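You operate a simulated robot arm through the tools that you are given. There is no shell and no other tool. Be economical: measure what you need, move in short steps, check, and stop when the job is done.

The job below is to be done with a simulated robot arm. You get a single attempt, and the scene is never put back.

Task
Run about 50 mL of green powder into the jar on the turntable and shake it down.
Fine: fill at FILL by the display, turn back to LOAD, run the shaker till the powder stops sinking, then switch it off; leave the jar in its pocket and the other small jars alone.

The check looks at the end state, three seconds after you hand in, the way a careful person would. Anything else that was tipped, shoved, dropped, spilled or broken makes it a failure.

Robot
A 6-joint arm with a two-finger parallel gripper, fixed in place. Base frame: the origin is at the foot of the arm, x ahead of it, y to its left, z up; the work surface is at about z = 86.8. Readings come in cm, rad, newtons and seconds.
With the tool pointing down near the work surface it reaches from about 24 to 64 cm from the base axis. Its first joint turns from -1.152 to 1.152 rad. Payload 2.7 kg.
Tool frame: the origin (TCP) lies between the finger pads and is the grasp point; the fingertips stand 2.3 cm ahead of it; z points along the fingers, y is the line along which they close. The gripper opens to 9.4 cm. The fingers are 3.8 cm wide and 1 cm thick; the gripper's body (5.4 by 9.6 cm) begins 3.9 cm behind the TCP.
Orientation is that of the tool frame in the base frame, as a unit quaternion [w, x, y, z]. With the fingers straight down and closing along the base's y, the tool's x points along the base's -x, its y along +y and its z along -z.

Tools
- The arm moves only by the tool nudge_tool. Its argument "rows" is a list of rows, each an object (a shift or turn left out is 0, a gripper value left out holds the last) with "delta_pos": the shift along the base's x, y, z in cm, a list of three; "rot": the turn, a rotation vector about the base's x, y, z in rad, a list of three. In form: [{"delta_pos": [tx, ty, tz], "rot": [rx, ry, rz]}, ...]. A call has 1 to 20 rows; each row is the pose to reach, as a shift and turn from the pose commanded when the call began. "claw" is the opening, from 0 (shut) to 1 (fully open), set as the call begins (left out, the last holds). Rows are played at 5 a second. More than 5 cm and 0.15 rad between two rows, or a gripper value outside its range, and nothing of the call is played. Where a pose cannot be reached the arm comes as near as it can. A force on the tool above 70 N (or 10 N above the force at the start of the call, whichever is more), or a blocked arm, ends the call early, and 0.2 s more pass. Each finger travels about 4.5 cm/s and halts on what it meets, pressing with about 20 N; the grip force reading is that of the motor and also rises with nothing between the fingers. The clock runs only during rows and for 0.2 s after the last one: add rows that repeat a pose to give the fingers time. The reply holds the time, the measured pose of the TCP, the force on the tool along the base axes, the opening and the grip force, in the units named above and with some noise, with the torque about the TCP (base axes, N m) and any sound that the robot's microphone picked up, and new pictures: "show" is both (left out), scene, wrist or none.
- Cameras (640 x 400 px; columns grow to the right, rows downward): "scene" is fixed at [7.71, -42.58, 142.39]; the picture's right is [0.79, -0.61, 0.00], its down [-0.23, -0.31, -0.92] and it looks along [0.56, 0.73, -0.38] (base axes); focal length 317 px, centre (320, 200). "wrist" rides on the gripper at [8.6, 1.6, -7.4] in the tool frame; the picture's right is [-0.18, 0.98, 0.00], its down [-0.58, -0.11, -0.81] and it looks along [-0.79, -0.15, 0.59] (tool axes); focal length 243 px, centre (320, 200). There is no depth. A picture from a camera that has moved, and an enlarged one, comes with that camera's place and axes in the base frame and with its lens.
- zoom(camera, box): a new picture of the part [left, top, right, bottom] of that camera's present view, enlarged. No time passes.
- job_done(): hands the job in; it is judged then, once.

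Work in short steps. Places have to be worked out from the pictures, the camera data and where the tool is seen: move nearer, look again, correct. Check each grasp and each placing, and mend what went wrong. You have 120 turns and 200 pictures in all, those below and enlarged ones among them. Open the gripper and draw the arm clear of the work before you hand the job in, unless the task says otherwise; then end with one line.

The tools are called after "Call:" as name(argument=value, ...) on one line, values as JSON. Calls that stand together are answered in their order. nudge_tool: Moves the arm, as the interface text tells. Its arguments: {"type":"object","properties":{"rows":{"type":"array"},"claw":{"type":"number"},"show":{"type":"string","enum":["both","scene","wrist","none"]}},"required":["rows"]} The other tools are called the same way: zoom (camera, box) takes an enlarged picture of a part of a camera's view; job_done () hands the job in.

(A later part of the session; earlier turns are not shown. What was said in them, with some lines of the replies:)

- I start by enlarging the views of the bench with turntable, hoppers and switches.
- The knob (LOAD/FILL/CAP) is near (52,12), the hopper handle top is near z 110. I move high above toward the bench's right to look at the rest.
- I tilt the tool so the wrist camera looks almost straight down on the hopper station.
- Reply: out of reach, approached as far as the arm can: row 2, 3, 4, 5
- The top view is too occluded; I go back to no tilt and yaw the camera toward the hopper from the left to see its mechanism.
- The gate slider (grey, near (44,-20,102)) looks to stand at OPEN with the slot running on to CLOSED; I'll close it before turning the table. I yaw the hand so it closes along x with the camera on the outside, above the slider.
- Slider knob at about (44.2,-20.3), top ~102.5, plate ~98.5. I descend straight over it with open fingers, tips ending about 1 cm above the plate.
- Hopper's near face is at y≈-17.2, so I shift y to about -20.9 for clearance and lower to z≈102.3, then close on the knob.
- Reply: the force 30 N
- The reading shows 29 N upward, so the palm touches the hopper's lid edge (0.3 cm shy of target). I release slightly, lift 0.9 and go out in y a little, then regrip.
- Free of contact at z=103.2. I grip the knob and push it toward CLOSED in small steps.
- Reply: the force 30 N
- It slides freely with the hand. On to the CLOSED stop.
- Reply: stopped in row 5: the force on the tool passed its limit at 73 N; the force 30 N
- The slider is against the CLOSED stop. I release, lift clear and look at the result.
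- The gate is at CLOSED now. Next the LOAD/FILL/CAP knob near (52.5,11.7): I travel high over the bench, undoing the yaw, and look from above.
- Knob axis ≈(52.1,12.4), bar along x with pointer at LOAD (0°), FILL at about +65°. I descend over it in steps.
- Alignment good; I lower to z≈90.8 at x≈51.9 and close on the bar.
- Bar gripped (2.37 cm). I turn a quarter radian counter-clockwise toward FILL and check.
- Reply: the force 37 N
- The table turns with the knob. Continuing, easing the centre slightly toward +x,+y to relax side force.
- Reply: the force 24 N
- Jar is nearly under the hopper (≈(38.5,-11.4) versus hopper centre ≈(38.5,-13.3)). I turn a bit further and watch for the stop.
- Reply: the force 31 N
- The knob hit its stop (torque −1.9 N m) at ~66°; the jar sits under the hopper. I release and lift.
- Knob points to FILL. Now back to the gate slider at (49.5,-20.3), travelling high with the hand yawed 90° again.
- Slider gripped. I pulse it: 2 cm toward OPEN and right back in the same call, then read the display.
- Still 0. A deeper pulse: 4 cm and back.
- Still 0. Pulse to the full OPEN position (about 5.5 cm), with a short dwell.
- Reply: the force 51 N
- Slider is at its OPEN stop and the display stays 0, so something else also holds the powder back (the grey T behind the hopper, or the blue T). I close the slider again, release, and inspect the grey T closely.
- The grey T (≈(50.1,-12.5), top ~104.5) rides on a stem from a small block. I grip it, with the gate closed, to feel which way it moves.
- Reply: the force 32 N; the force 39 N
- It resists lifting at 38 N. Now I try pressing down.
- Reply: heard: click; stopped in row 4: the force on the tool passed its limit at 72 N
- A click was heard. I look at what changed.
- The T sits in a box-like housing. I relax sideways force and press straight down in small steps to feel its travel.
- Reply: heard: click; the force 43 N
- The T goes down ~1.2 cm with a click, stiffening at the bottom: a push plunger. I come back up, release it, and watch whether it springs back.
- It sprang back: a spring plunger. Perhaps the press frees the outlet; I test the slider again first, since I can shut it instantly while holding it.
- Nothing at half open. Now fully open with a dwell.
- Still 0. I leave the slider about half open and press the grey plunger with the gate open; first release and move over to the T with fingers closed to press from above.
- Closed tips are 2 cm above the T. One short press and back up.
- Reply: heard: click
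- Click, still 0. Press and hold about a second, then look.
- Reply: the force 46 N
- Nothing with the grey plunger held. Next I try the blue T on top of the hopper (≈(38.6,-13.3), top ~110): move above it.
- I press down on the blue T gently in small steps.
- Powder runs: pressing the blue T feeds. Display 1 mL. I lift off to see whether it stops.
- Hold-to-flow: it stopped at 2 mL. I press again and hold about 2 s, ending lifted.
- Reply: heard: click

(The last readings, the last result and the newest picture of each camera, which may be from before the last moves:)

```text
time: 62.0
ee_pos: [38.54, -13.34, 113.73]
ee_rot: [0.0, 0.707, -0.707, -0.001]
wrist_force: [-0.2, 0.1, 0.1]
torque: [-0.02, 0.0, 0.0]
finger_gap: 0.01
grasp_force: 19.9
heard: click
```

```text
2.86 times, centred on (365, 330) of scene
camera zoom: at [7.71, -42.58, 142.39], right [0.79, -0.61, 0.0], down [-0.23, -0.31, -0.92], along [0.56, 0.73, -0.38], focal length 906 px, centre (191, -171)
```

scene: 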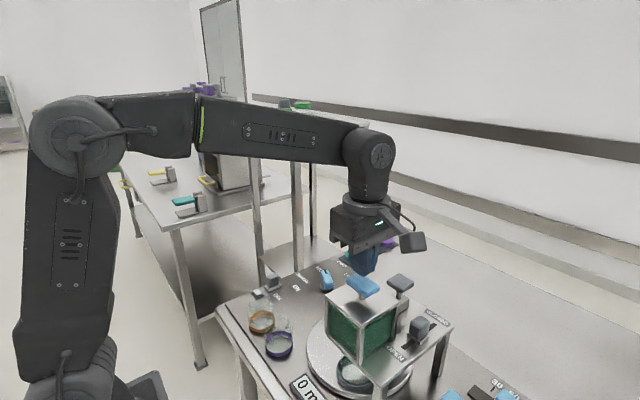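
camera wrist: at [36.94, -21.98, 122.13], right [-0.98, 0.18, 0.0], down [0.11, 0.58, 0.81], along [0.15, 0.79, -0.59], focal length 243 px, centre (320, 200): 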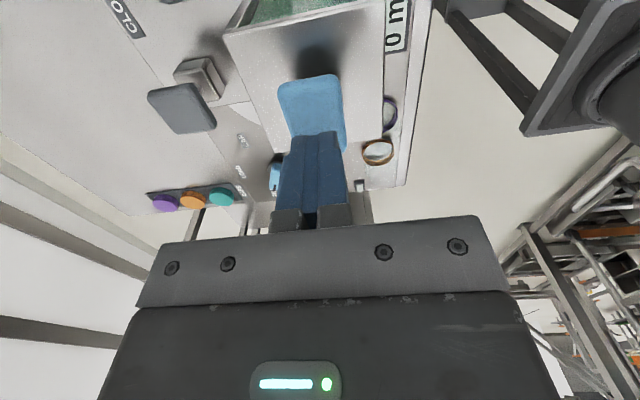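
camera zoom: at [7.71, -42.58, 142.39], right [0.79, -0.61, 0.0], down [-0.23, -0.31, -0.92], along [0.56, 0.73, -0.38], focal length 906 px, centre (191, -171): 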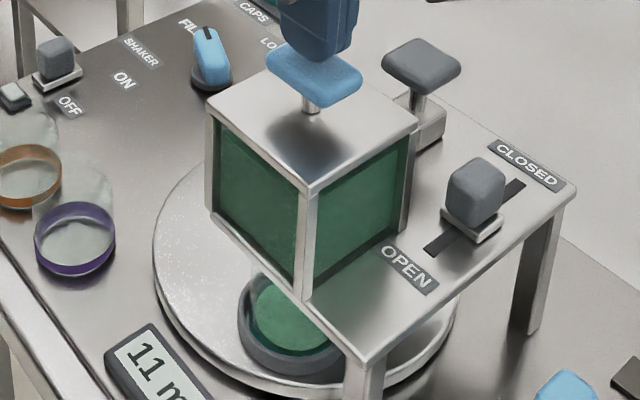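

9 mL for ~1.6 s. Now a press of ~3.2 s.

Call:
nudge_tool(rows=[{"delta_pos": [0, 0, -1]}, {"delta_pos": [0, 0, -1.7]}, {"delta_pos": [0, 0, -1.7]}, {"delta_pos": [0, 0, -1.7]}, {"delta_pos": [0, 0, -1.7]}, {"delta_pos": [0, 0, -1.7]}, {"delta_pos": [0, 0, -1.7]}, {"delta_pos": [0, 0, -1.7]}, {"delta_pos": [0, 0, -1.7]}, {"delta_pos": [0, 0, -1.7]}, {"delta_pos": [0, 0, -1.7]}, {"delta_pos": [0, 0, -1.7]}, {"delta_pos": [0, 0, -1.7]}, {"delta_pos": [0, 0, -1.7]}, {"delta_pos": [0, 0, -1.7]}, {"delta_pos": [0, 0, -1.7]}, {"delta_pos": [0, 0, -1.7]}, {"delta_pos": [0, 0, 0]}, {"delta_pos": [0, 0, 0]}], show="none")

Call:
zoom(camera="scene", box=[270, 260, 460, 400])

```text
time: 66.0
ee_pos: [38.66, -13.42, 113.72]
ee_rot: [0.0, 0.708, -0.707, 0.0]
wrist_force: [0.4, 0.3, -0.3]
torque: [0.02, -0.02, -0.01]
finger_gap: 0.01
grasp_force: 20.0
heard: click
```

```text
2.86 times, centred on (365, 330) of scene
camera zoom: at [7.71, -42.58, 142.39], right [0.79, -0.61, 0.0], down [-0.23, -0.31, -0.92], along [0.56, 0.73, -0.38], focal length 906 px, centre (191, -171)
```

zoom: 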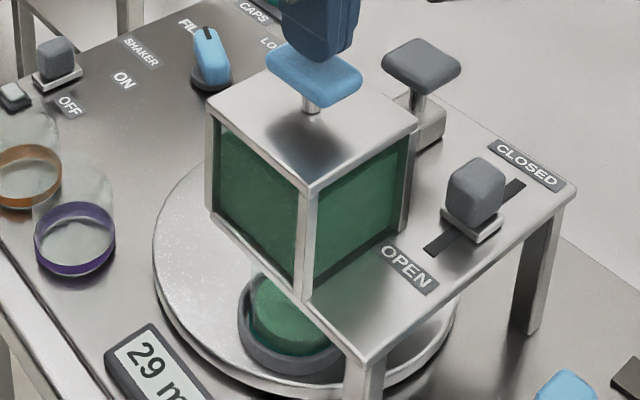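

29 mL. Another 15-row press (~17 mL).

Call:
nudge_tool(rows=[{"delta_pos": [0, 0, -1]}, {"delta_pos": [0, 0, -1.7]}, {"delta_pos": [0, 0, -1.7]}, {"delta_pos": [0, 0, -1.7]}, {"delta_pos": [0, 0, -1.7]}, {"delta_pos": [0, 0, -1.7]}, {"delta_pos": [0, 0, -1.7]}, {"delta_pos": [0, 0, -1.7]}, {"delta_pos": [0, 0, -1.7]}, {"delta_pos": [0, 0, -1.7]}, {"delta_pos": [0, 0, -1.7]}, {"delta_pos": [0, 0, -1.7]}, {"delta_pos": [0, 0, -1.7]}, {"delta_pos": [0, 0, -1.7]}, {"delta_pos": [0, 0, -1.7]}, {"delta_pos": [0, 0, -1.7]}, {"delta_pos": [0, 0, 0]}, {"delta_pos": [0, 0, 0]}], show="none")

Call:
zoom(camera="scene", box=[270, 260, 460, 400])

```text
time: 69.8
ee_pos: [38.62, -13.55, 113.83]
ee_rot: [0.001, 0.708, -0.706, 0.0]
wrist_force: [-0.3, 0.2, -0.2]
torque: [-0.03, -0.03, 0.03]
finger_gap: 0.0
grasp_force: 20.3
heard: click
```

```text
2.86 times, centred on (365, 330) of scene
camera zoom: at [7.71, -42.58, 142.39], right [0.79, -0.61, 0.0], down [-0.23, -0.31, -0.92], along [0.56, 0.73, -0.38], focal length 906 px, centre (191, -171)
```

zoom: 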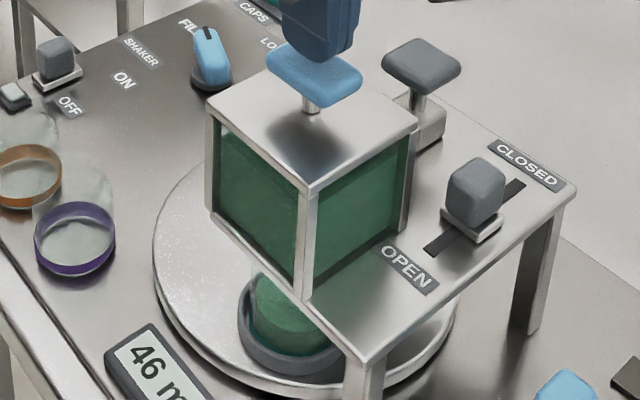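

46 mL; a short ~0.7 s press for the last 4.

Call:
nudge_tool(rows=[{"delta_pos": [0, 0, -1]}, {"delta_pos": [0, 0, -1.7]}, {"delta_pos": [0, 0, -1.7]}, {"delta_pos": [0, 0, -1.7]}, {"delta_pos": [0, 0, 0]}, {"delta_pos": [0, 0, 0]}], show="none")

Call:
zoom(camera="scene", box=[270, 260, 460, 400])

```text
time: 71.2
ee_pos: [38.69, -13.63, 113.49]
ee_rot: [0.0, 0.707, -0.707, 0.0]
wrist_force: [-0.2, 0.0, -0.5]
torque: [-0.03, 0.03, 0.02]
finger_gap: 0.04
grasp_force: 20.2
heard: click
```

```text
2.86 times, centred on (365, 330) of scene
camera zoom: at [7.71, -42.58, 142.39], right [0.79, -0.61, 0.0], down [-0.23, -0.31, -0.92], along [0.56, 0.73, -0.38], focal length 906 px, centre (191, -171)
```

zoom: 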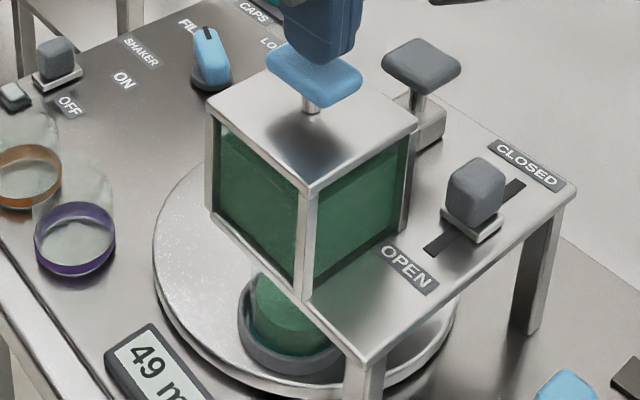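

49 mL — good. Now I close the gate slider (at x≈46.5) before turning the table.

Call:
nudge_tool(claw=0.5, rows=[{"delta_pos": [0, 0, 3]}, {"delta_pos": [3, -3, 3]}, {"delta_pos": [6, -6, 1]}, {"delta_pos": [7.9, -8, -2]}, {"delta_pos": [7.9, -8, -4.5]}], show="wrist")

```text
time: 72.4
ee_pos: [46.43, -21.6, 109.22]
ee_rot: [-0.001, 0.708, -0.706, 0.0]
wrist_force: [-0.2, -0.2, -0.2]
torque: [0.01, -0.01, -0.01]
finger_gap: 4.72
grasp_force: 0.1
camera wrist: at [44.88, -30.33, 116.55], right [-0.98, 0.18, 0.0], down [0.11, 0.58, 0.81], along [0.15, 0.79, -0.59], focal length 243 px, centre (320, 200)
```

wrist: 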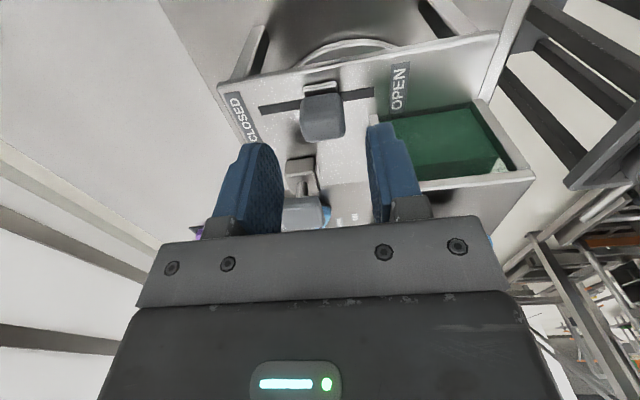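

Call:
nudge_tool(rows=[{"delta_pos": [0, 0, -3]}, {"delta_pos": [0, 0, -6.1]}], show="none")

Call:
nudge_tool(claw=0.27, rows=[{"delta_pos": [0, 0, 0]}, {"delta_pos": [0, 0, 0]}, {"delta_pos": [0, 0, 0]}, {"delta_pos": [1.5, 0, 0]}, {"delta_pos": [2.9, 0, 0]}, {"delta_pos": [2.9, 0, 0]}], show="none")

Call:
nudge_tool(claw=0.5, rows=[{"delta_pos": [0, 0, 0]}, {"delta_pos": [0, 0, 0]}, {"delta_pos": [0, 0, 4]}, {"delta_pos": [0, 0, 8]}, {"delta_pos": [0, 0, 12]}, {"delta_pos": [0, 0, 16]}], show="scene")

Call:
zoom(camera="scene", box=[250, 250, 460, 400])

```text
time: 73.0
ee_pos: [46.47, -21.68, 103.13]
ee_rot: [0.0, 0.708, -0.706, 0.0]
wrist_force: [-0.2, -0.3, 0.1]
torque: [-0.01, 0.01, -0.01]
finger_gap: 4.72
grasp_force: 0.0
```

```text
time: 74.4
ee_pos: [49.36, -21.7, 102.98]
ee_rot: [0.0, 0.708, -0.706, 0.0]
wrist_force: [1.8, -3.4, -3.8]
torque: [0.36, 0.17, 0.05]
finger_gap: 3.16
grasp_force: 45.1
```

```text
time: 75.8
ee_pos: [49.42, -21.56, 119.34]
ee_rot: [0.001, 0.707, -0.707, 0.0]
wrist_force: [-0.8, 0.3, -0.4]
torque: [0.0, 0.0, -0.03]
finger_gap: 4.69
grasp_force: 0.0
```

scene: 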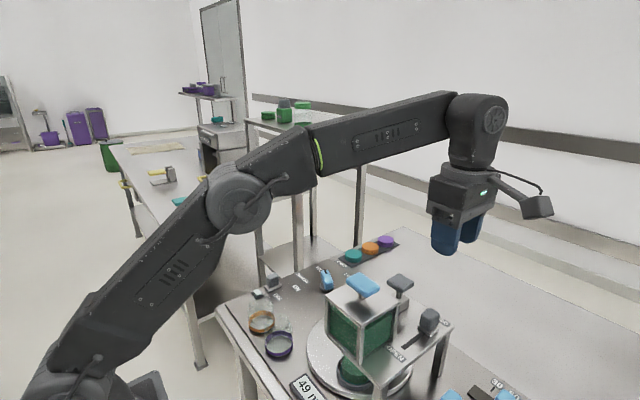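

```text
2.67 times, centred on (355, 325) of scene
camera zoom: at [7.71, -42.58, 142.39], right [0.79, -0.61, 0.0], down [-0.23, -0.31, -0.92], along [0.56, 0.73, -0.38], focal length 846 px, centre (227, -133)
```

zoom: 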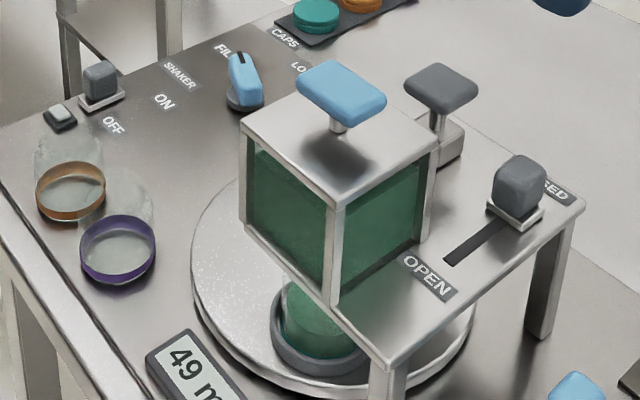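

Gate closed at 49 mL. Back to the knob with yaw matching its FILL position.

Call:
nudge_tool(claw=0.6, rows=[{"delta_pos": [0, 4, 2], "rot": [0, 0, -0.05]}, {"delta_pos": [0.5, 8, 2], "rot": [0, 0, -0.1]}, {"delta_pos": [1, 12, 2], "rot": [0, 0, -0.15]}, {"delta_pos": [1.5, 16, 2], "rot": [0, 0, -0.2]}, {"delta_pos": [2, 20.5, 2], "rot": [0, 0, -0.25]}, {"delta_pos": [2.5, 25, 1], "rot": [0, 0, -0.3]}, {"delta_pos": [2.7, 29.5, -1], "rot": [0, 0, -0.35]}, {"delta_pos": [2.7, 33.9, -3], "rot": [0, 0, -0.406]}, {"delta_pos": [2.7, 33.9, -7.5], "rot": [0, 0, -0.406]}, {"delta_pos": [2.7, 33.9, -12], "rot": [0, 0, -0.406]}, {"delta_pos": [2.7, 33.9, -16.5], "rot": [0, 0, -0.406]}, {"delta_pos": [2.7, 33.9, -21], "rot": [0, 0, -0.406]}, {"delta_pos": [2.7, 33.9, -24], "rot": [0, 0, -0.406]}])

```text
time: 78.6
ee_pos: [52.28, 12.32, 95.21]
ee_rot: [0.0, -0.551, 0.835, 0.0]
wrist_force: [-0.6, -0.4, -0.4]
torque: [-0.04, -0.04, 0.04]
finger_gap: 5.67
grasp_force: 0.0
camera wrist: at [47.42, 4.94, 102.54], right [-0.83, 0.56, 0.0], down [0.33, 0.49, 0.81], along [0.45, 0.67, -0.59], focal length 243 px, centre (320, 200)
```

scene: 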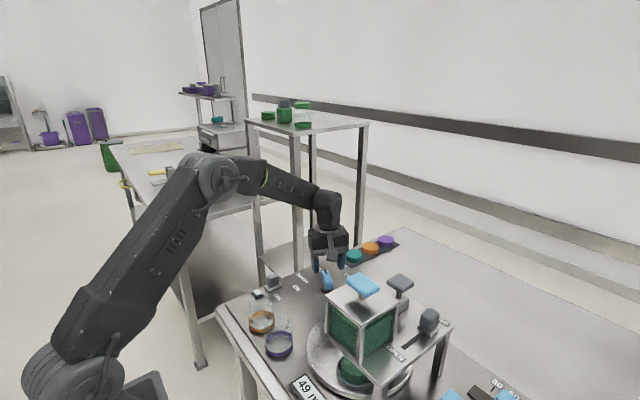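
wrist: 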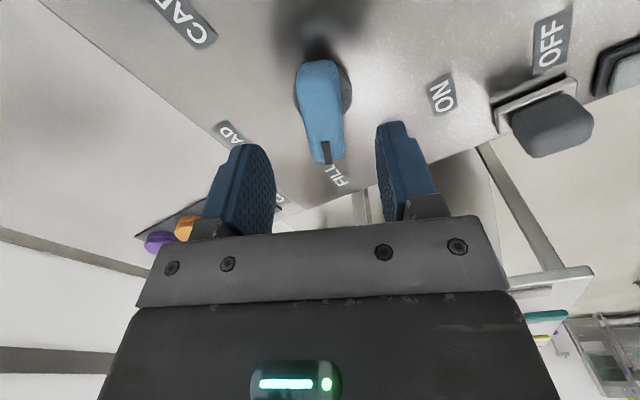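

Aligned. Lower, grip, and turn back toward LOAD gently in stages.

Call:
nudge_tool(rows=[{"delta_pos": [-0.1, 0, -2.5]}, {"delta_pos": [-0.1, 0, -4.35]}], show="none")

Call:
nudge_tool(claw=0.15, rows=[{"delta_pos": [0, 0, 0]}, {"delta_pos": [0, 0, 0]}, {"delta_pos": [0, 0, 0]}, {"delta_pos": [0, 0, 0]}], show="none")

Call:
nudge_tool(rows=[{"rot": [0, 0, -0.06]}, {"rot": [0, 0, -0.12]}, {"rot": [0, 0, -0.18]}, {"rot": [0, 0, -0.24]}, {"rot": [0, 0, -0.3]}, {"rot": [0, 0, -0.36]}, {"rot": [0, 0, -0.42]}, {"rot": [0, 0, -0.48]}, {"rot": [0, 0, -0.54]}, {"rot": [0, 0, -0.6]}], show="scene")

```text
time: 79.2
ee_pos: [52.1, 12.29, 90.77]
ee_rot: [0.0, -0.55, 0.835, 0.0]
wrist_force: [0.2, 0.1, 0.3]
torque: [0.01, -0.02, 0.02]
finger_gap: 5.64
grasp_force: 0.0
```

```text
time: 80.2
ee_pos: [52.28, 12.34, 90.76]
ee_rot: [0.001, -0.55, 0.835, 0.0]
wrist_force: [4.1, -0.7, -2.7]
torque: [0.12, -0.05, -1.29]
finger_gap: 2.41
grasp_force: 45.3
```

```text
time: 82.4
ee_pos: [52.08, 12.49, 90.73]
ee_rot: [0.0, -0.279, 0.96, -0.001]
wrist_force: [8.9, -6.4, -0.7]
torque: [0.19, -0.01, -0.04]
finger_gap: 2.41
grasp_force: 44.5
```

scene: 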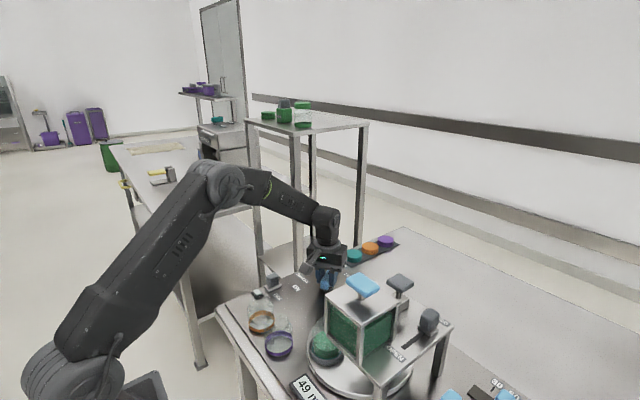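

Call:
nudge_tool(rows=[{"rot": [0, 0, -0.06]}, {"rot": [0, 0, -0.12]}, {"rot": [0, 0, -0.18]}, {"rot": [0, 0, -0.24]}, {"rot": [0, 0, -0.3]}, {"rot": [0, 0, -0.36]}, {"rot": [0, 0, -0.42]}, {"rot": [0, 0, -0.48]}, {"rot": [0, 0, -0.54]}, {"rot": [0, 0, -0.565]}, {"rot": [0, 0, -0.565]}], show="none")

Call:
nudge_tool(claw=0.6, rows=[{"delta_pos": [0, 0, 0]}, {"delta_pos": [0, 0, 0]}, {"delta_pos": [0, 0, 4]}, {"delta_pos": [-1, 0, 8]}, {"delta_pos": [-2, 0, 12]}, {"delta_pos": [-3, 0, 16]}, {"delta_pos": [-3.5, 0, 20]}])

Call:
zoom(camera="scene", box=[230, 250, 420, 400])

Call:
zoom(camera="wrist", box=[100, 0, 440, 130])

```text
time: 84.8
ee_pos: [51.96, 12.44, 90.9]
ee_rot: [0.0, -0.001, 1.0, -0.001]
wrist_force: [12.0, 8.7, 3.7]
torque: [0.13, 0.94, 0.01]
finger_gap: 2.38
grasp_force: 44.7
```

```text
time: 86.4
ee_pos: [48.73, 12.37, 110.92]
ee_rot: [0.0, 0.0, 1.0, 0.001]
wrist_force: [-0.2, 0.0, 0.1]
torque: [0.0, -0.02, -0.02]
finger_gap: 5.66
grasp_force: 0.1
camera wrist: at [40.12, 13.91, 118.26], right [0.18, 0.98, 0.0], down [0.58, -0.11, 0.81], along [0.79, -0.15, -0.59], focal length 243 px, centre (320, 200)
```

scene: 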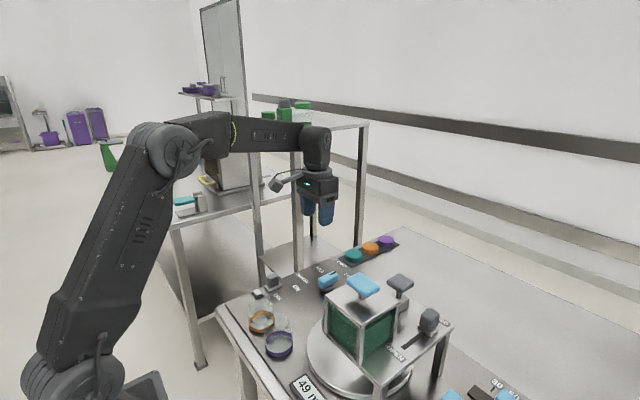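
wrist: 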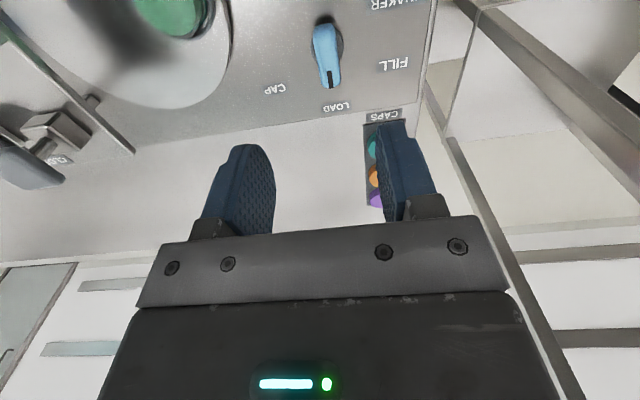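

```text
2.67 times, centred on (325, 325) of scene
camera zoom: at [7.71, -42.58, 142.39], right [0.79, -0.61, 0.0], down [-0.23, -0.31, -0.92], along [0.56, 0.73, -0.38], focal length 846 px, centre (307, -133)
```

zoom: 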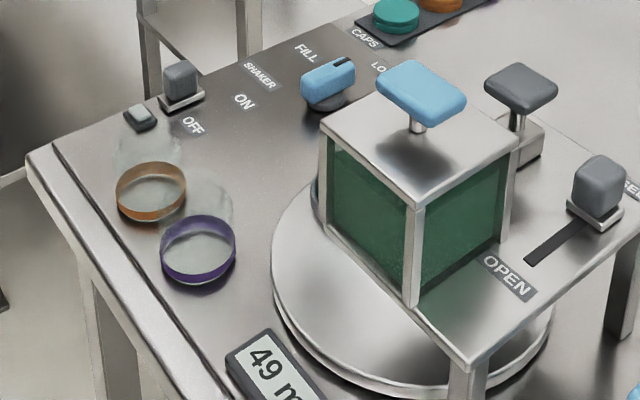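

```text
1.88 times, centred on (270, 65) of wrist
camera zoom: at [40.12, 13.91, 118.26], right [0.18, 0.98, 0.0], down [0.58, -0.11, 0.81], along [0.79, -0.15, -0.59], focal length 457 px, centre (414, 454)
```

zoom: 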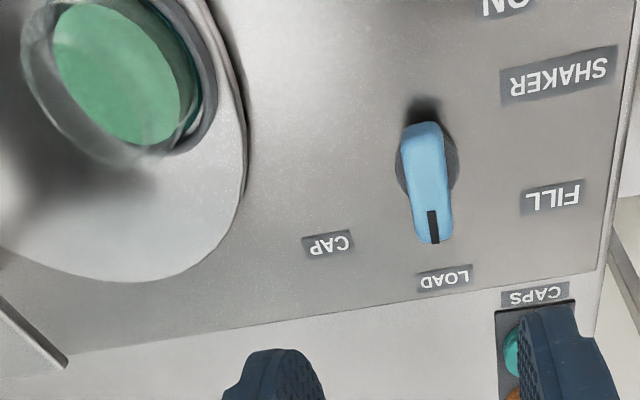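

LOAD reached, no spill. Next the shaker switch near (40.5,21.5): I move the camera to view it.

Call:
nudge_tool(rows=[{"delta_pos": [-4, 3, 0]}, {"delta_pos": [-8, 6, 0]}, {"delta_pos": [-10, 8.8, -2]}], show="wrist")

Call:
zoom(camera="wrist", box=[220, 0, 440, 140])

```text
time: 87.2
ee_pos: [38.49, 21.13, 108.79]
ee_rot: [0.0, -0.001, 1.0, 0.0]
wrist_force: [0.3, 0.8, -0.8]
torque: [0.0, -0.03, -0.03]
finger_gap: 5.63
grasp_force: 0.1
camera wrist: at [29.99, 22.72, 116.26], right [0.18, 0.98, 0.0], down [0.58, -0.11, 0.81], along [0.79, -0.15, -0.59], focal length 243 px, centre (320, 200)
```

wrist: 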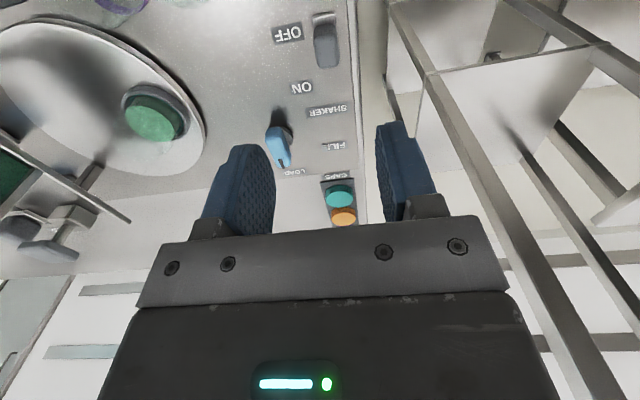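

```text
2.86 times, centred on (330, 70) of wrist
camera zoom: at [29.99, 22.72, 116.26], right [0.18, 0.98, 0.0], down [0.58, -0.11, 0.81], along [0.79, -0.15, -0.59], focal length 693 px, centre (291, 571)
```

zoom: 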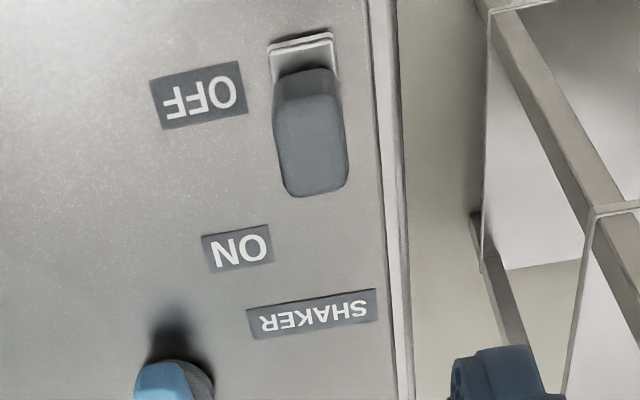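

The switch block is at ≈(40.4,21.5), beside OFF, ON being toward +x. I lower over it with fingers on its y sides.

Call:
nudge_tool(claw=0.5, rows=[{"delta_pos": [1, 0.2, -4]}, {"delta_pos": [1.9, 0.4, -8]}, {"delta_pos": [1.9, 0.4, -12]}, {"delta_pos": [1.9, 0.4, -14]}], show="wrist")

Call:
zoom(camera="scene", box=[220, 210, 360, 310])

```text
time: 88.2
ee_pos: [40.68, 21.75, 94.83]
ee_rot: [0.001, 0.0, 1.0, 0.0]
wrist_force: [0.1, 0.3, -0.5]
torque: [-0.01, 0.0, 0.04]
finger_gap: 4.69
grasp_force: 0.1
camera wrist: at [32.09, 23.26, 102.34], right [0.18, 0.98, 0.0], down [0.58, -0.11, 0.81], along [0.79, -0.15, -0.59], focal length 243 px, centre (320, 200)
```

wrist: 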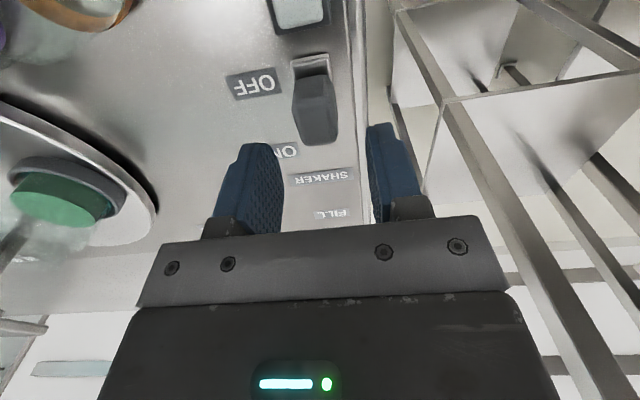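

```text
4.00 times, centred on (290, 260) of scene
camera zoom: at [7.71, -42.58, 142.39], right [0.79, -0.61, 0.0], down [-0.23, -0.31, -0.92], along [0.56, 0.73, -0.38], focal length 1269 px, centre (440, -40)
```

zoom: 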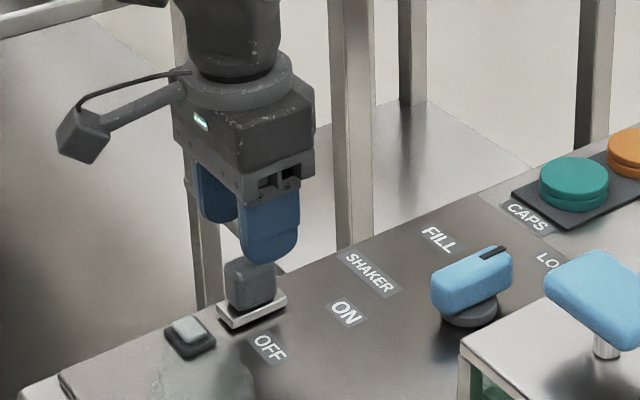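

Call:
nudge_tool(rows=[{"delta_pos": [-0.3, -0.1, -2]}, {"delta_pos": [-0.3, -0.1, -3.8]}], show="none")

Call:
nudge_tool(claw=0.15, rows=[{"delta_pos": [0, 0, 0]}, {"delta_pos": [0, 0, 0]}, {"delta_pos": [0, 0, 0]}, {"delta_pos": [0, 0, 0]}], show="wrist")

```text
time: 88.8
ee_pos: [40.18, 21.65, 90.94]
ee_rot: [-0.001, -0.001, 1.0, -0.001]
wrist_force: [0.4, -0.5, 0.6]
torque: [-0.01, 0.03, 0.02]
finger_gap: 4.69
grasp_force: 0.0
```

```text
time: 89.8
ee_pos: [40.25, 21.52, 90.96]
ee_rot: [-0.001, 0.0, 1.0, 0.0]
wrist_force: [-0.1, -16.9, 0.1]
torque: [-0.1, -0.27, -0.35]
finger_gap: 2.33
grasp_force: 44.6
camera wrist: at [31.62, 23.08, 98.41], right [0.18, 0.98, 0.0], down [0.58, -0.11, 0.81], along [0.79, -0.15, -0.59], focal length 243 px, centre (320, 200)
```

wrist: 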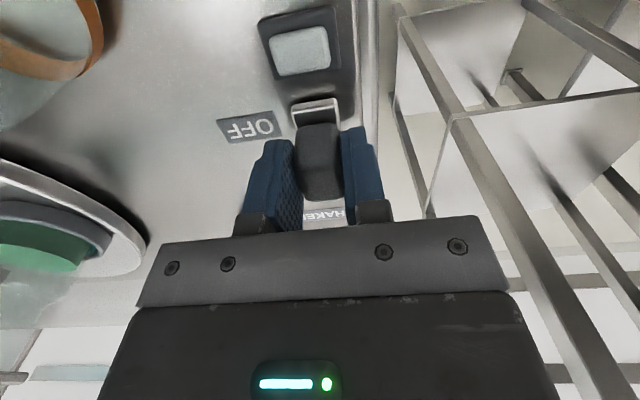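

Gripped (2.33 cm). Slide +x toward ON.

Call:
nudge_tool(rows=[{"delta_pos": [0.5, -0.1, 0]}, {"delta_pos": [1, -0.1, 0]}, {"delta_pos": [1.5, -0.1, 0]}])

```text
time: 90.6
ee_pos: [41.65, 21.5, 91.02]
ee_rot: [-0.001, -0.001, 1.0, 0.0]
wrist_force: [-0.6, -3.8, -9.9]
torque: [0.06, 0.46, -0.4]
finger_gap: 2.37
grasp_force: 45.1
camera wrist: at [33.02, 23.05, 98.41], right [0.18, 0.98, 0.0], down [0.58, -0.11, 0.81], along [0.79, -0.15, -0.59], focal length 243 px, centre (320, 200)
```

scene: 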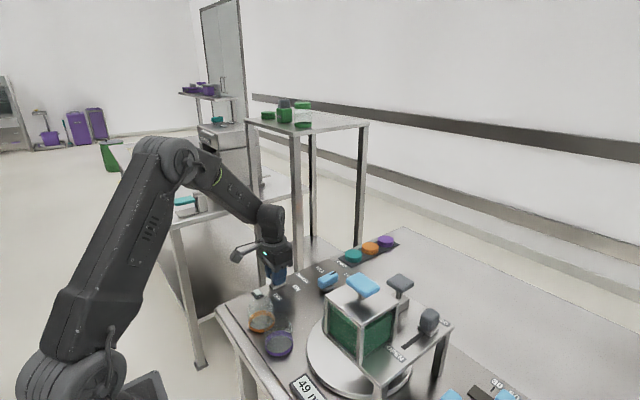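
wrist: 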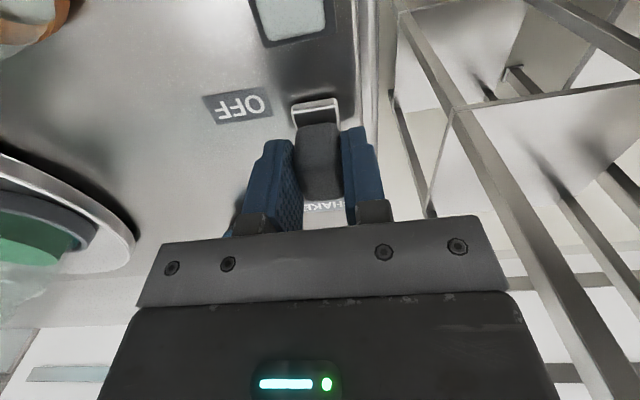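

It slides freely. On until the ON stop.

Call:
nudge_tool(rows=[{"delta_pos": [0.7, 0, 0]}, {"delta_pos": [1.4, 0, 0]}, {"delta_pos": [2.1, 0, 0]}, {"delta_pos": [2.8, 0, 0]}, {"delta_pos": [3.4, 0, 0]}, {"delta_pos": [4, 0, 0]}])

```text
time: 92.0
ee_pos: [45.26, 21.51, 90.98]
ee_rot: [-0.004, -0.001, 1.0, -0.001]
wrist_force: [-37.0, 5.7, 8.6]
torque: [0.35, 0.35, -0.39]
finger_gap: 2.37
grasp_force: 45.1
camera wrist: at [36.74, 23.07, 98.4], right [0.18, 0.98, 0.0], down [0.59, -0.11, 0.8], along [0.79, -0.15, -0.6], focal length 243 px, centre (320, 200)
```

scene: 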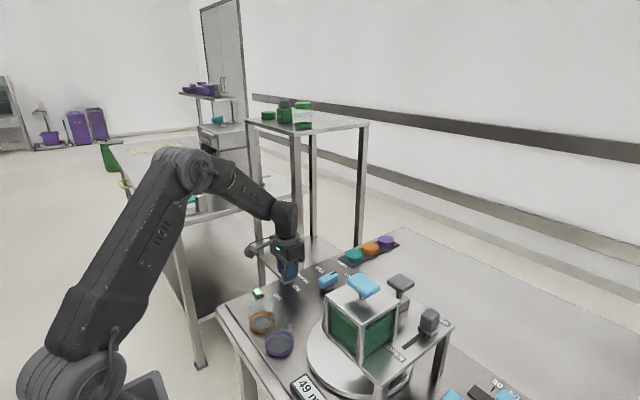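
wrist: 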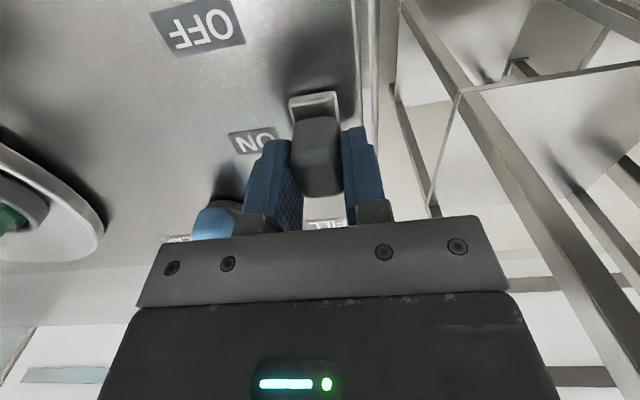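

Lamp green: shaker is on. I release and raise to a pose where the wrist camera sees the jar.

Call:
nudge_tool(claw=0.5, rows=[{"delta_pos": [-0.4, 0, 0]}, {"delta_pos": [-0.4, 0, 0]}, {"delta_pos": [-0.4, 0, 4]}, {"delta_pos": [-0.4, -1.5, 8]}, {"delta_pos": [-0.4, -3, 11]}], show="none")

Call:
nudge_tool(rows=[{"delta_pos": [-2, -4, 0], "rot": [0, 0, -0.1]}, {"delta_pos": [-4, -4, 0], "rot": [0, 0, -0.2]}], show="both")

```text
time: 93.2
ee_pos: [45.14, 18.41, 102.1]
ee_rot: [0.0, -0.001, 1.0, -0.001]
wrist_force: [0.0, 1.9, -0.6]
torque: [0.03, 0.0, 0.03]
finger_gap: 4.69
grasp_force: 0.0
```

```text
time: 93.8
ee_pos: [41.08, 14.37, 102.03]
ee_rot: [0.001, 0.1, 0.995, 0.0]
wrist_force: [0.1, -0.5, -0.6]
torque: [0.03, -0.03, 0.04]
finger_gap: 4.69
grasp_force: 0.1
camera wrist: at [33.05, 17.57, 109.44], right [0.37, 0.93, 0.0], down [0.55, -0.22, 0.81], along [0.75, -0.3, -0.59], focal length 243 px, centre (320, 200)
```

scene: 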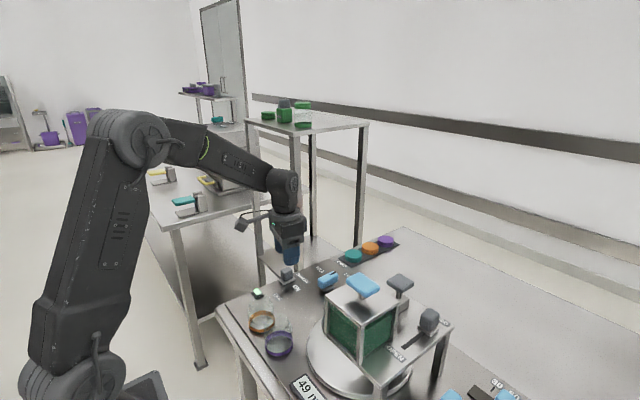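
wrist: 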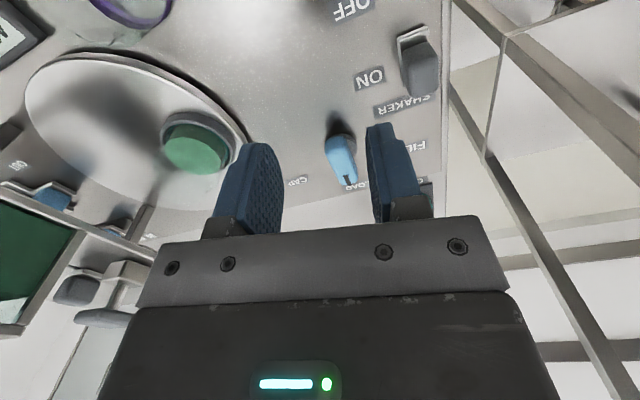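

Call:
zoom(camera="wrist", box=[130, 90, 260, 190])

Call:
nudge_tool(rows=[{"delta_pos": [0, 0, 0]}, {"delta_pos": [0, 0, 0]}, {"delta_pos": [0, 0, 0]}, {"delta_pos": [0, 0, 0]}, {"delta_pos": [0, 0, 0]}, {"delta_pos": [0, 0, 0]}, {"delta_pos": [0, 0, 0]}, {"delta_pos": [0, 0, 0]}, {"delta_pos": [0, 0, 0]}, {"delta_pos": [0, 0, 0]}, {"delta_pos": [0, 0, 0]}, {"delta_pos": [0, 0, 0]}], show="none")

Call:
zoom(camera="wrist", box=[130, 90, 260, 190])

```text
4.00 times, centred on (195, 140) of wrist
camera zoom: at [33.05, 17.57, 109.44], right [0.37, 0.93, 0.0], down [0.55, -0.22, 0.81], along [0.75, -0.3, -0.59], focal length 970 px, centre (820, 440)
```

zoom: 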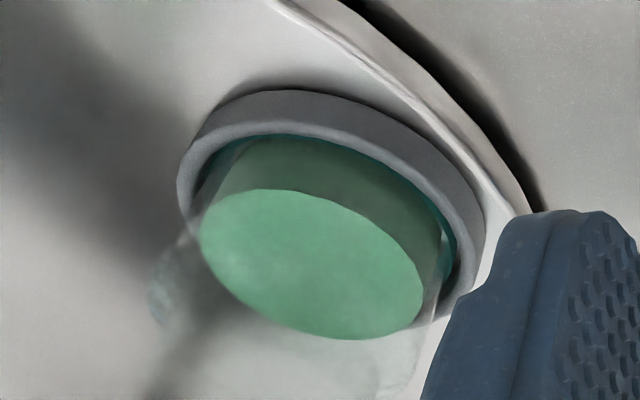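

```text
time: 96.4
ee_pos: [41.19, 14.28, 102.01]
ee_rot: [0.0, 0.099, 0.995, 0.0]
wrist_force: [0.0, -1.0, 0.4]
torque: [0.03, -0.01, 0.02]
finger_gap: 4.69
grasp_force: 0.1
```

```text
4.00 times, centred on (195, 140) of wrist
camera zoom: at [33.07, 17.58, 109.44], right [0.37, 0.93, 0.0], down [0.55, -0.22, 0.81], along [0.75, -0.3, -0.59], focal length 970 px, centre (820, 440)
```

zoom: 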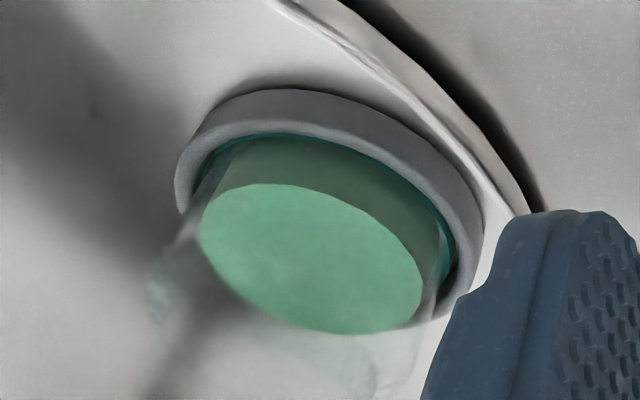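

The surface is sinking slowly (bottom edge 338→333 px). Keep waiting.

Call:
nudge_tool(rows=[{}, {}, {}, {}, {}, {}, {}, {}, {}, {}, {}, {}, {}, {}, {}, {}, {}, {}, {}, {}], show="none")

Call:
zoom(camera="wrist", box=[130, 90, 260, 190])

Call:
nudge_tool(rows=[{}, {}, {}, {}, {}, {}, {}, {}, {}, {}, {}, {}, {}, {}, {}, {}, {}, {}, {}, {}], show="none")

Call:
zoom(camera="wrist", box=[130, 90, 260, 190])

```text
time: 100.6
ee_pos: [41.15, 14.33, 102.04]
ee_rot: [0.0, 0.099, 0.995, 0.0]
wrist_force: [-0.2, 0.5, 0.6]
torque: [0.03, -0.01, 0.01]
finger_gap: 4.71
grasp_force: 0.1
```

```text
4.00 times, centred on (195, 140) of wrist
camera zoom: at [33.07, 17.58, 109.44], right [0.37, 0.93, 0.0], down [0.55, -0.22, 0.81], along [0.75, -0.3, -0.59], focal length 970 px, centre (820, 440)
```

zoom: 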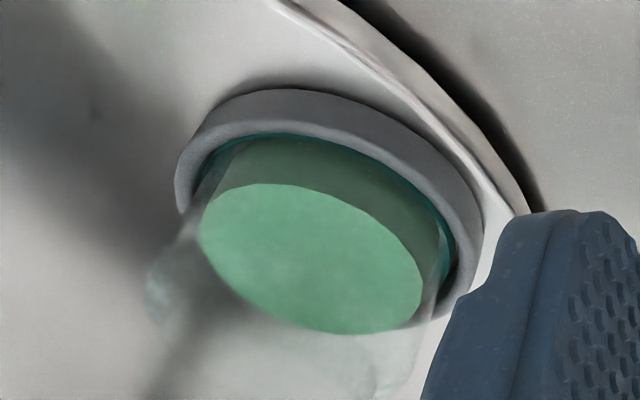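

```text
time: 104.8
ee_pos: [41.19, 14.29, 102.13]
ee_rot: [0.0, 0.098, 0.995, 0.0]
wrist_force: [0.0, 0.7, -0.4]
torque: [0.0, 0.0, -0.02]
finger_gap: 4.66
grasp_force: 0.1
```

```text
4.00 times, centred on (195, 140) of wrist
camera zoom: at [33.07, 17.58, 109.44], right [0.37, 0.93, 0.0], down [0.55, -0.22, 0.81], along [0.75, -0.3, -0.59], focal length 970 px, centre (820, 440)
```

zoom: 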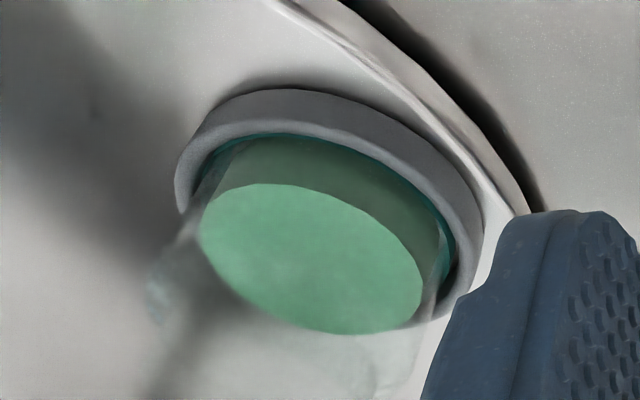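

The surface has not changed from 96 s to 105 s. I check that the lamp is still green (still shaking).

Call:
zoom(camera="scene", box=[220, 260, 340, 400])

```text
2.86 times, centred on (280, 330) of scene
camera zoom: at [7.71, -42.58, 142.39], right [0.79, -0.61, 0.0], down [-0.23, -0.31, -0.92], along [0.56, 0.73, -0.38], focal length 906 px, centre (434, -171)
```

zoom: 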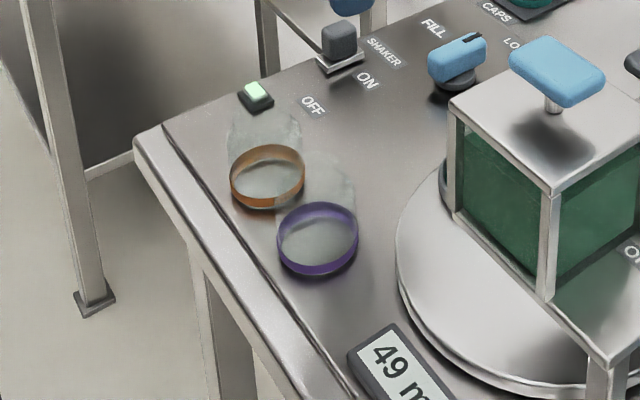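

Still on and the powder is settled. Now back to the switch (≈(45,21.5)) to slide it to OFF.

Call:
nudge_tool(rows=[{"delta_pos": [2, 3, 0], "rot": [0, 0, 0.1]}, {"delta_pos": [3.7, 6, 0], "rot": [0, 0, 0.2]}, {"delta_pos": [3.8, 7.3, 0], "rot": [0, 0, 0.2]}, {"delta_pos": [3.8, 7.3, -4], "rot": [0, 0, 0.2]}, {"delta_pos": [3.8, 7.3, -7], "rot": [0, 0, 0.2]}], show="wrist")

```text
time: 106.0
ee_pos: [44.86, 21.76, 95.06]
ee_rot: [0.0, -0.001, 1.0, -0.001]
wrist_force: [0.6, -0.1, -0.3]
torque: [-0.04, 0.01, -0.02]
finger_gap: 4.69
grasp_force: 0.0
camera wrist: at [36.22, 23.32, 102.45], right [0.18, 0.98, 0.0], down [0.58, -0.11, 0.81], along [0.79, -0.15, -0.59], focal length 243 px, centre (320, 200)
```

wrist: 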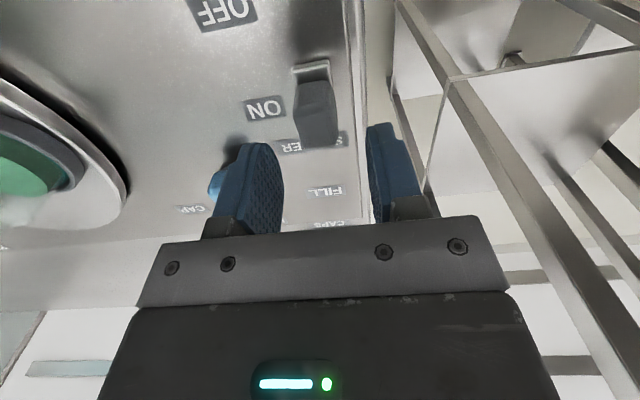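

Call:
nudge_tool(rows=[{"delta_pos": [0, -0.2, -2]}, {"delta_pos": [0.1, -0.2, -4.1]}], show="none")

Call:
nudge_tool(claw=0.15, rows=[{}, {}, {}, {}, {"delta_pos": [-0.7, 0, 0]}, {"delta_pos": [-1.4, 0, 0]}, {"delta_pos": [-2.1, 0, 0]}, {"delta_pos": [-2.8, 0, 0]}, {"delta_pos": [-3.5, 0, 0]}, {"delta_pos": [-4.2, 0, 0]}, {"delta_pos": [-4.8, 0, 0]}, {"delta_pos": [-4.9, 0, 0]}])

```text
time: 106.6
ee_pos: [45.07, 21.52, 90.79]
ee_rot: [0.0, -0.002, 1.0, 0.0]
wrist_force: [1.1, 0.5, -0.1]
torque: [0.0, -0.03, 0.03]
finger_gap: 4.71
grasp_force: 0.0
```

```text
time: 109.2
ee_pos: [40.62, 21.51, 90.89]
ee_rot: [0.002, -0.001, 1.0, 0.001]
wrist_force: [24.1, 6.8, -8.9]
torque: [0.02, 0.47, -0.31]
finger_gap: 2.33
grasp_force: 45.2
camera wrist: at [31.83, 23.04, 98.21], right [0.18, 0.98, 0.0], down [0.58, -0.11, 0.81], along [0.8, -0.15, -0.59], focal length 243 px, centre (320, 200)
```

scene: 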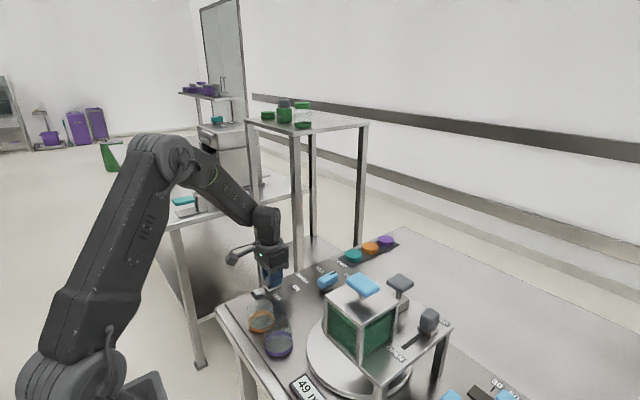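
wrist: 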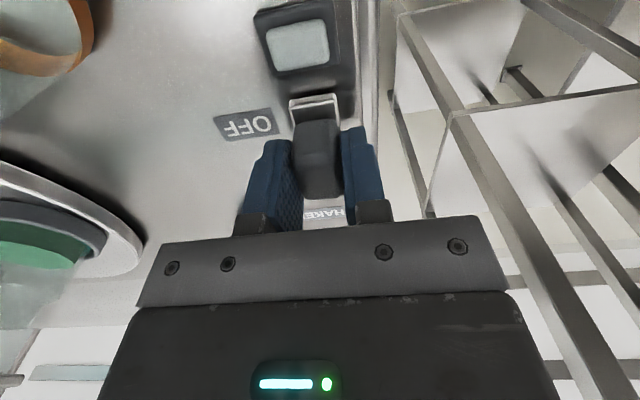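

The lamp is off and the switch is at its OFF stop. I release, lift clear and check everything.

Call:
nudge_tool(claw=0.6, rows=[{"delta_pos": [0.2, 0, 0]}, {"delta_pos": [0.2, 0, 0]}, {"delta_pos": [0.2, 0, 4]}, {"delta_pos": [0, 0, 8]}, {"delta_pos": [-1, 0, 12]}, {"delta_pos": [-2, -0.5, 16]}, {"delta_pos": [-3, -1, 20]}, {"delta_pos": [-4, -2, 25]}, {"delta_pos": [-6, -3, 29]}, {"delta_pos": [-8, -4, 32]}])

Call:
zoom(camera="scene", box=[210, 240, 460, 400])

Call:
zoom(camera="wrist", box=[80, 0, 400, 200])

```text
refused: row 8 steps farther than a row can; nothing moved
```

```text
2.50 times, centred on (335, 320) of scene
camera zoom: at [7.78, -42.56, 142.4], right [0.79, -0.61, 0.0], down [-0.23, -0.31, -0.92], along [0.56, 0.73, -0.38], focal length 793 px, centre (282, -100)
```

zoom: 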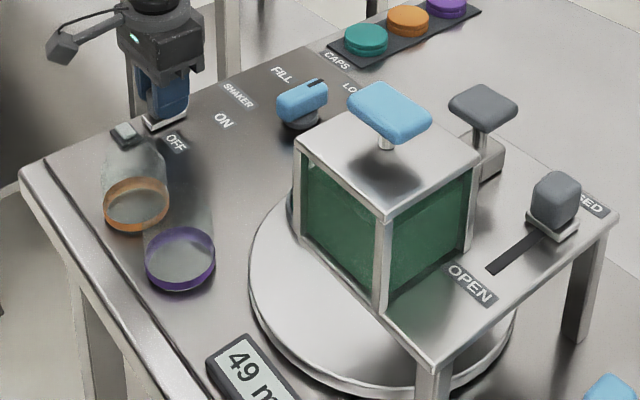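

```text
2.00 times, centred on (240, 100) of wrist
camera zoom: at [31.83, 23.04, 98.21], right [0.18, 0.98, 0.0], down [0.58, -0.11, 0.81], along [0.8, -0.15, -0.59], focal length 485 px, centre (480, 400)
```

zoom: 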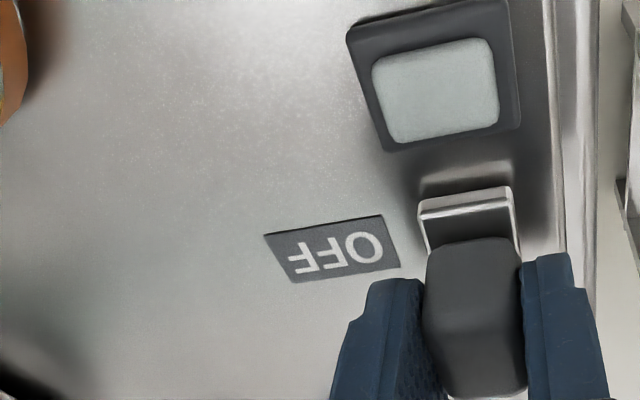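

The move was refused for a too large step; I repeat with smaller steps.

Call:
nudge_tool(claw=0.6, rows=[{"delta_pos": [0.2, 0, 0]}, {"delta_pos": [0.2, 0, 0]}, {"delta_pos": [0.2, 0, 4]}, {"delta_pos": [0, 0, 8]}, {"delta_pos": [-1, 0, 12]}, {"delta_pos": [-2, -0.5, 16]}, {"delta_pos": [-3, -1, 20]}, {"delta_pos": [-4, -1.5, 24]}, {"delta_pos": [-5.5, -2, 28]}, {"delta_pos": [-7, -3, 32]}])

Call:
zoom(camera="scene", box=[210, 240, 460, 400])

Call:
zoom(camera="wrist", box=[80, 0, 400, 200])

```text
time: 111.4
ee_pos: [33.12, 18.53, 123.13]
ee_rot: [0.0, -0.001, 1.0, 0.0]
wrist_force: [0.0, -0.7, -1.6]
torque: [-0.02, 0.0, -0.02]
finger_gap: 5.66
grasp_force: 0.0
camera wrist: at [24.47, 20.0, 130.5], right [0.18, 0.98, 0.0], down [0.58, -0.11, 0.81], along [0.79, -0.15, -0.59], focal length 243 px, centre (320, 200)
```

scene: 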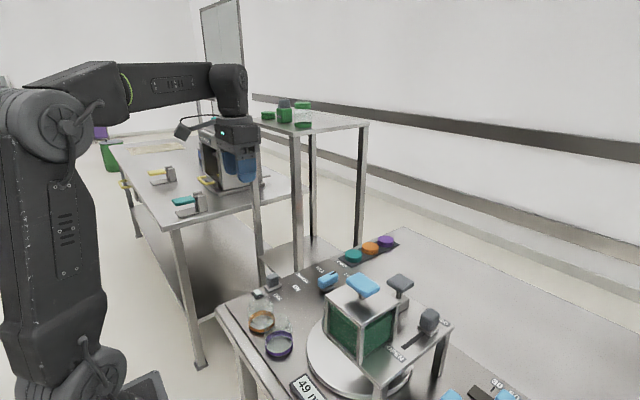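
wrist: 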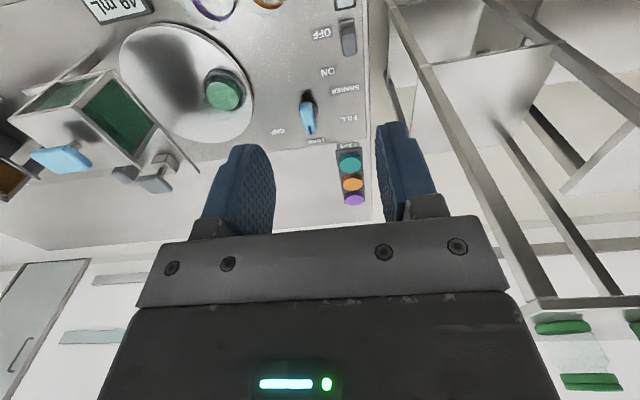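

```text
2.50 times, centred on (335, 320) of scene
camera zoom: at [7.71, -42.58, 142.39], right [0.79, -0.61, 0.0], down [-0.23, -0.31, -0.92], along [0.56, 0.73, -0.38], focal length 793 px, centre (282, -100)
```

zoom: 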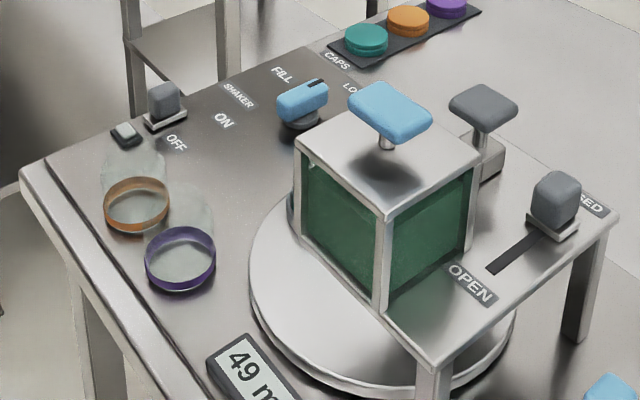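

```text
2.00 times, centred on (240, 100) of wrist
camera zoom: at [24.47, 20.0, 130.5], right [0.18, 0.98, 0.0], down [0.58, -0.11, 0.81], along [0.79, -0.15, -0.59], focal length 485 px, centre (480, 400)
```

zoom: 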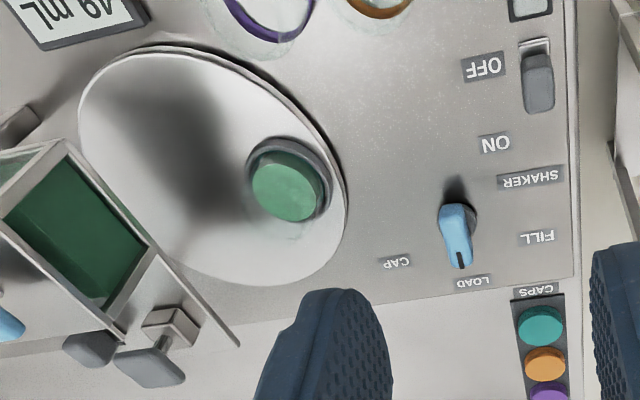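

Display 49 mL, knob at LOAD, gate closed, shaker off, the jar in its pocket and the other jars untouched; the arm is clear with the gripper open, so I hand in.

Call:
job_done()

```text
The job is handed in.
```

The jar holds about 50 mL of green powder (the display reads 49 mL), shaken until it stopped sinking; the jar is in its pocket at LOAD and the shaker is off. I left the hopper's gate slider at CLOSED; it stood at OPEN when I started. No spills were visible in the last pictures, and the other small jars were not touched.
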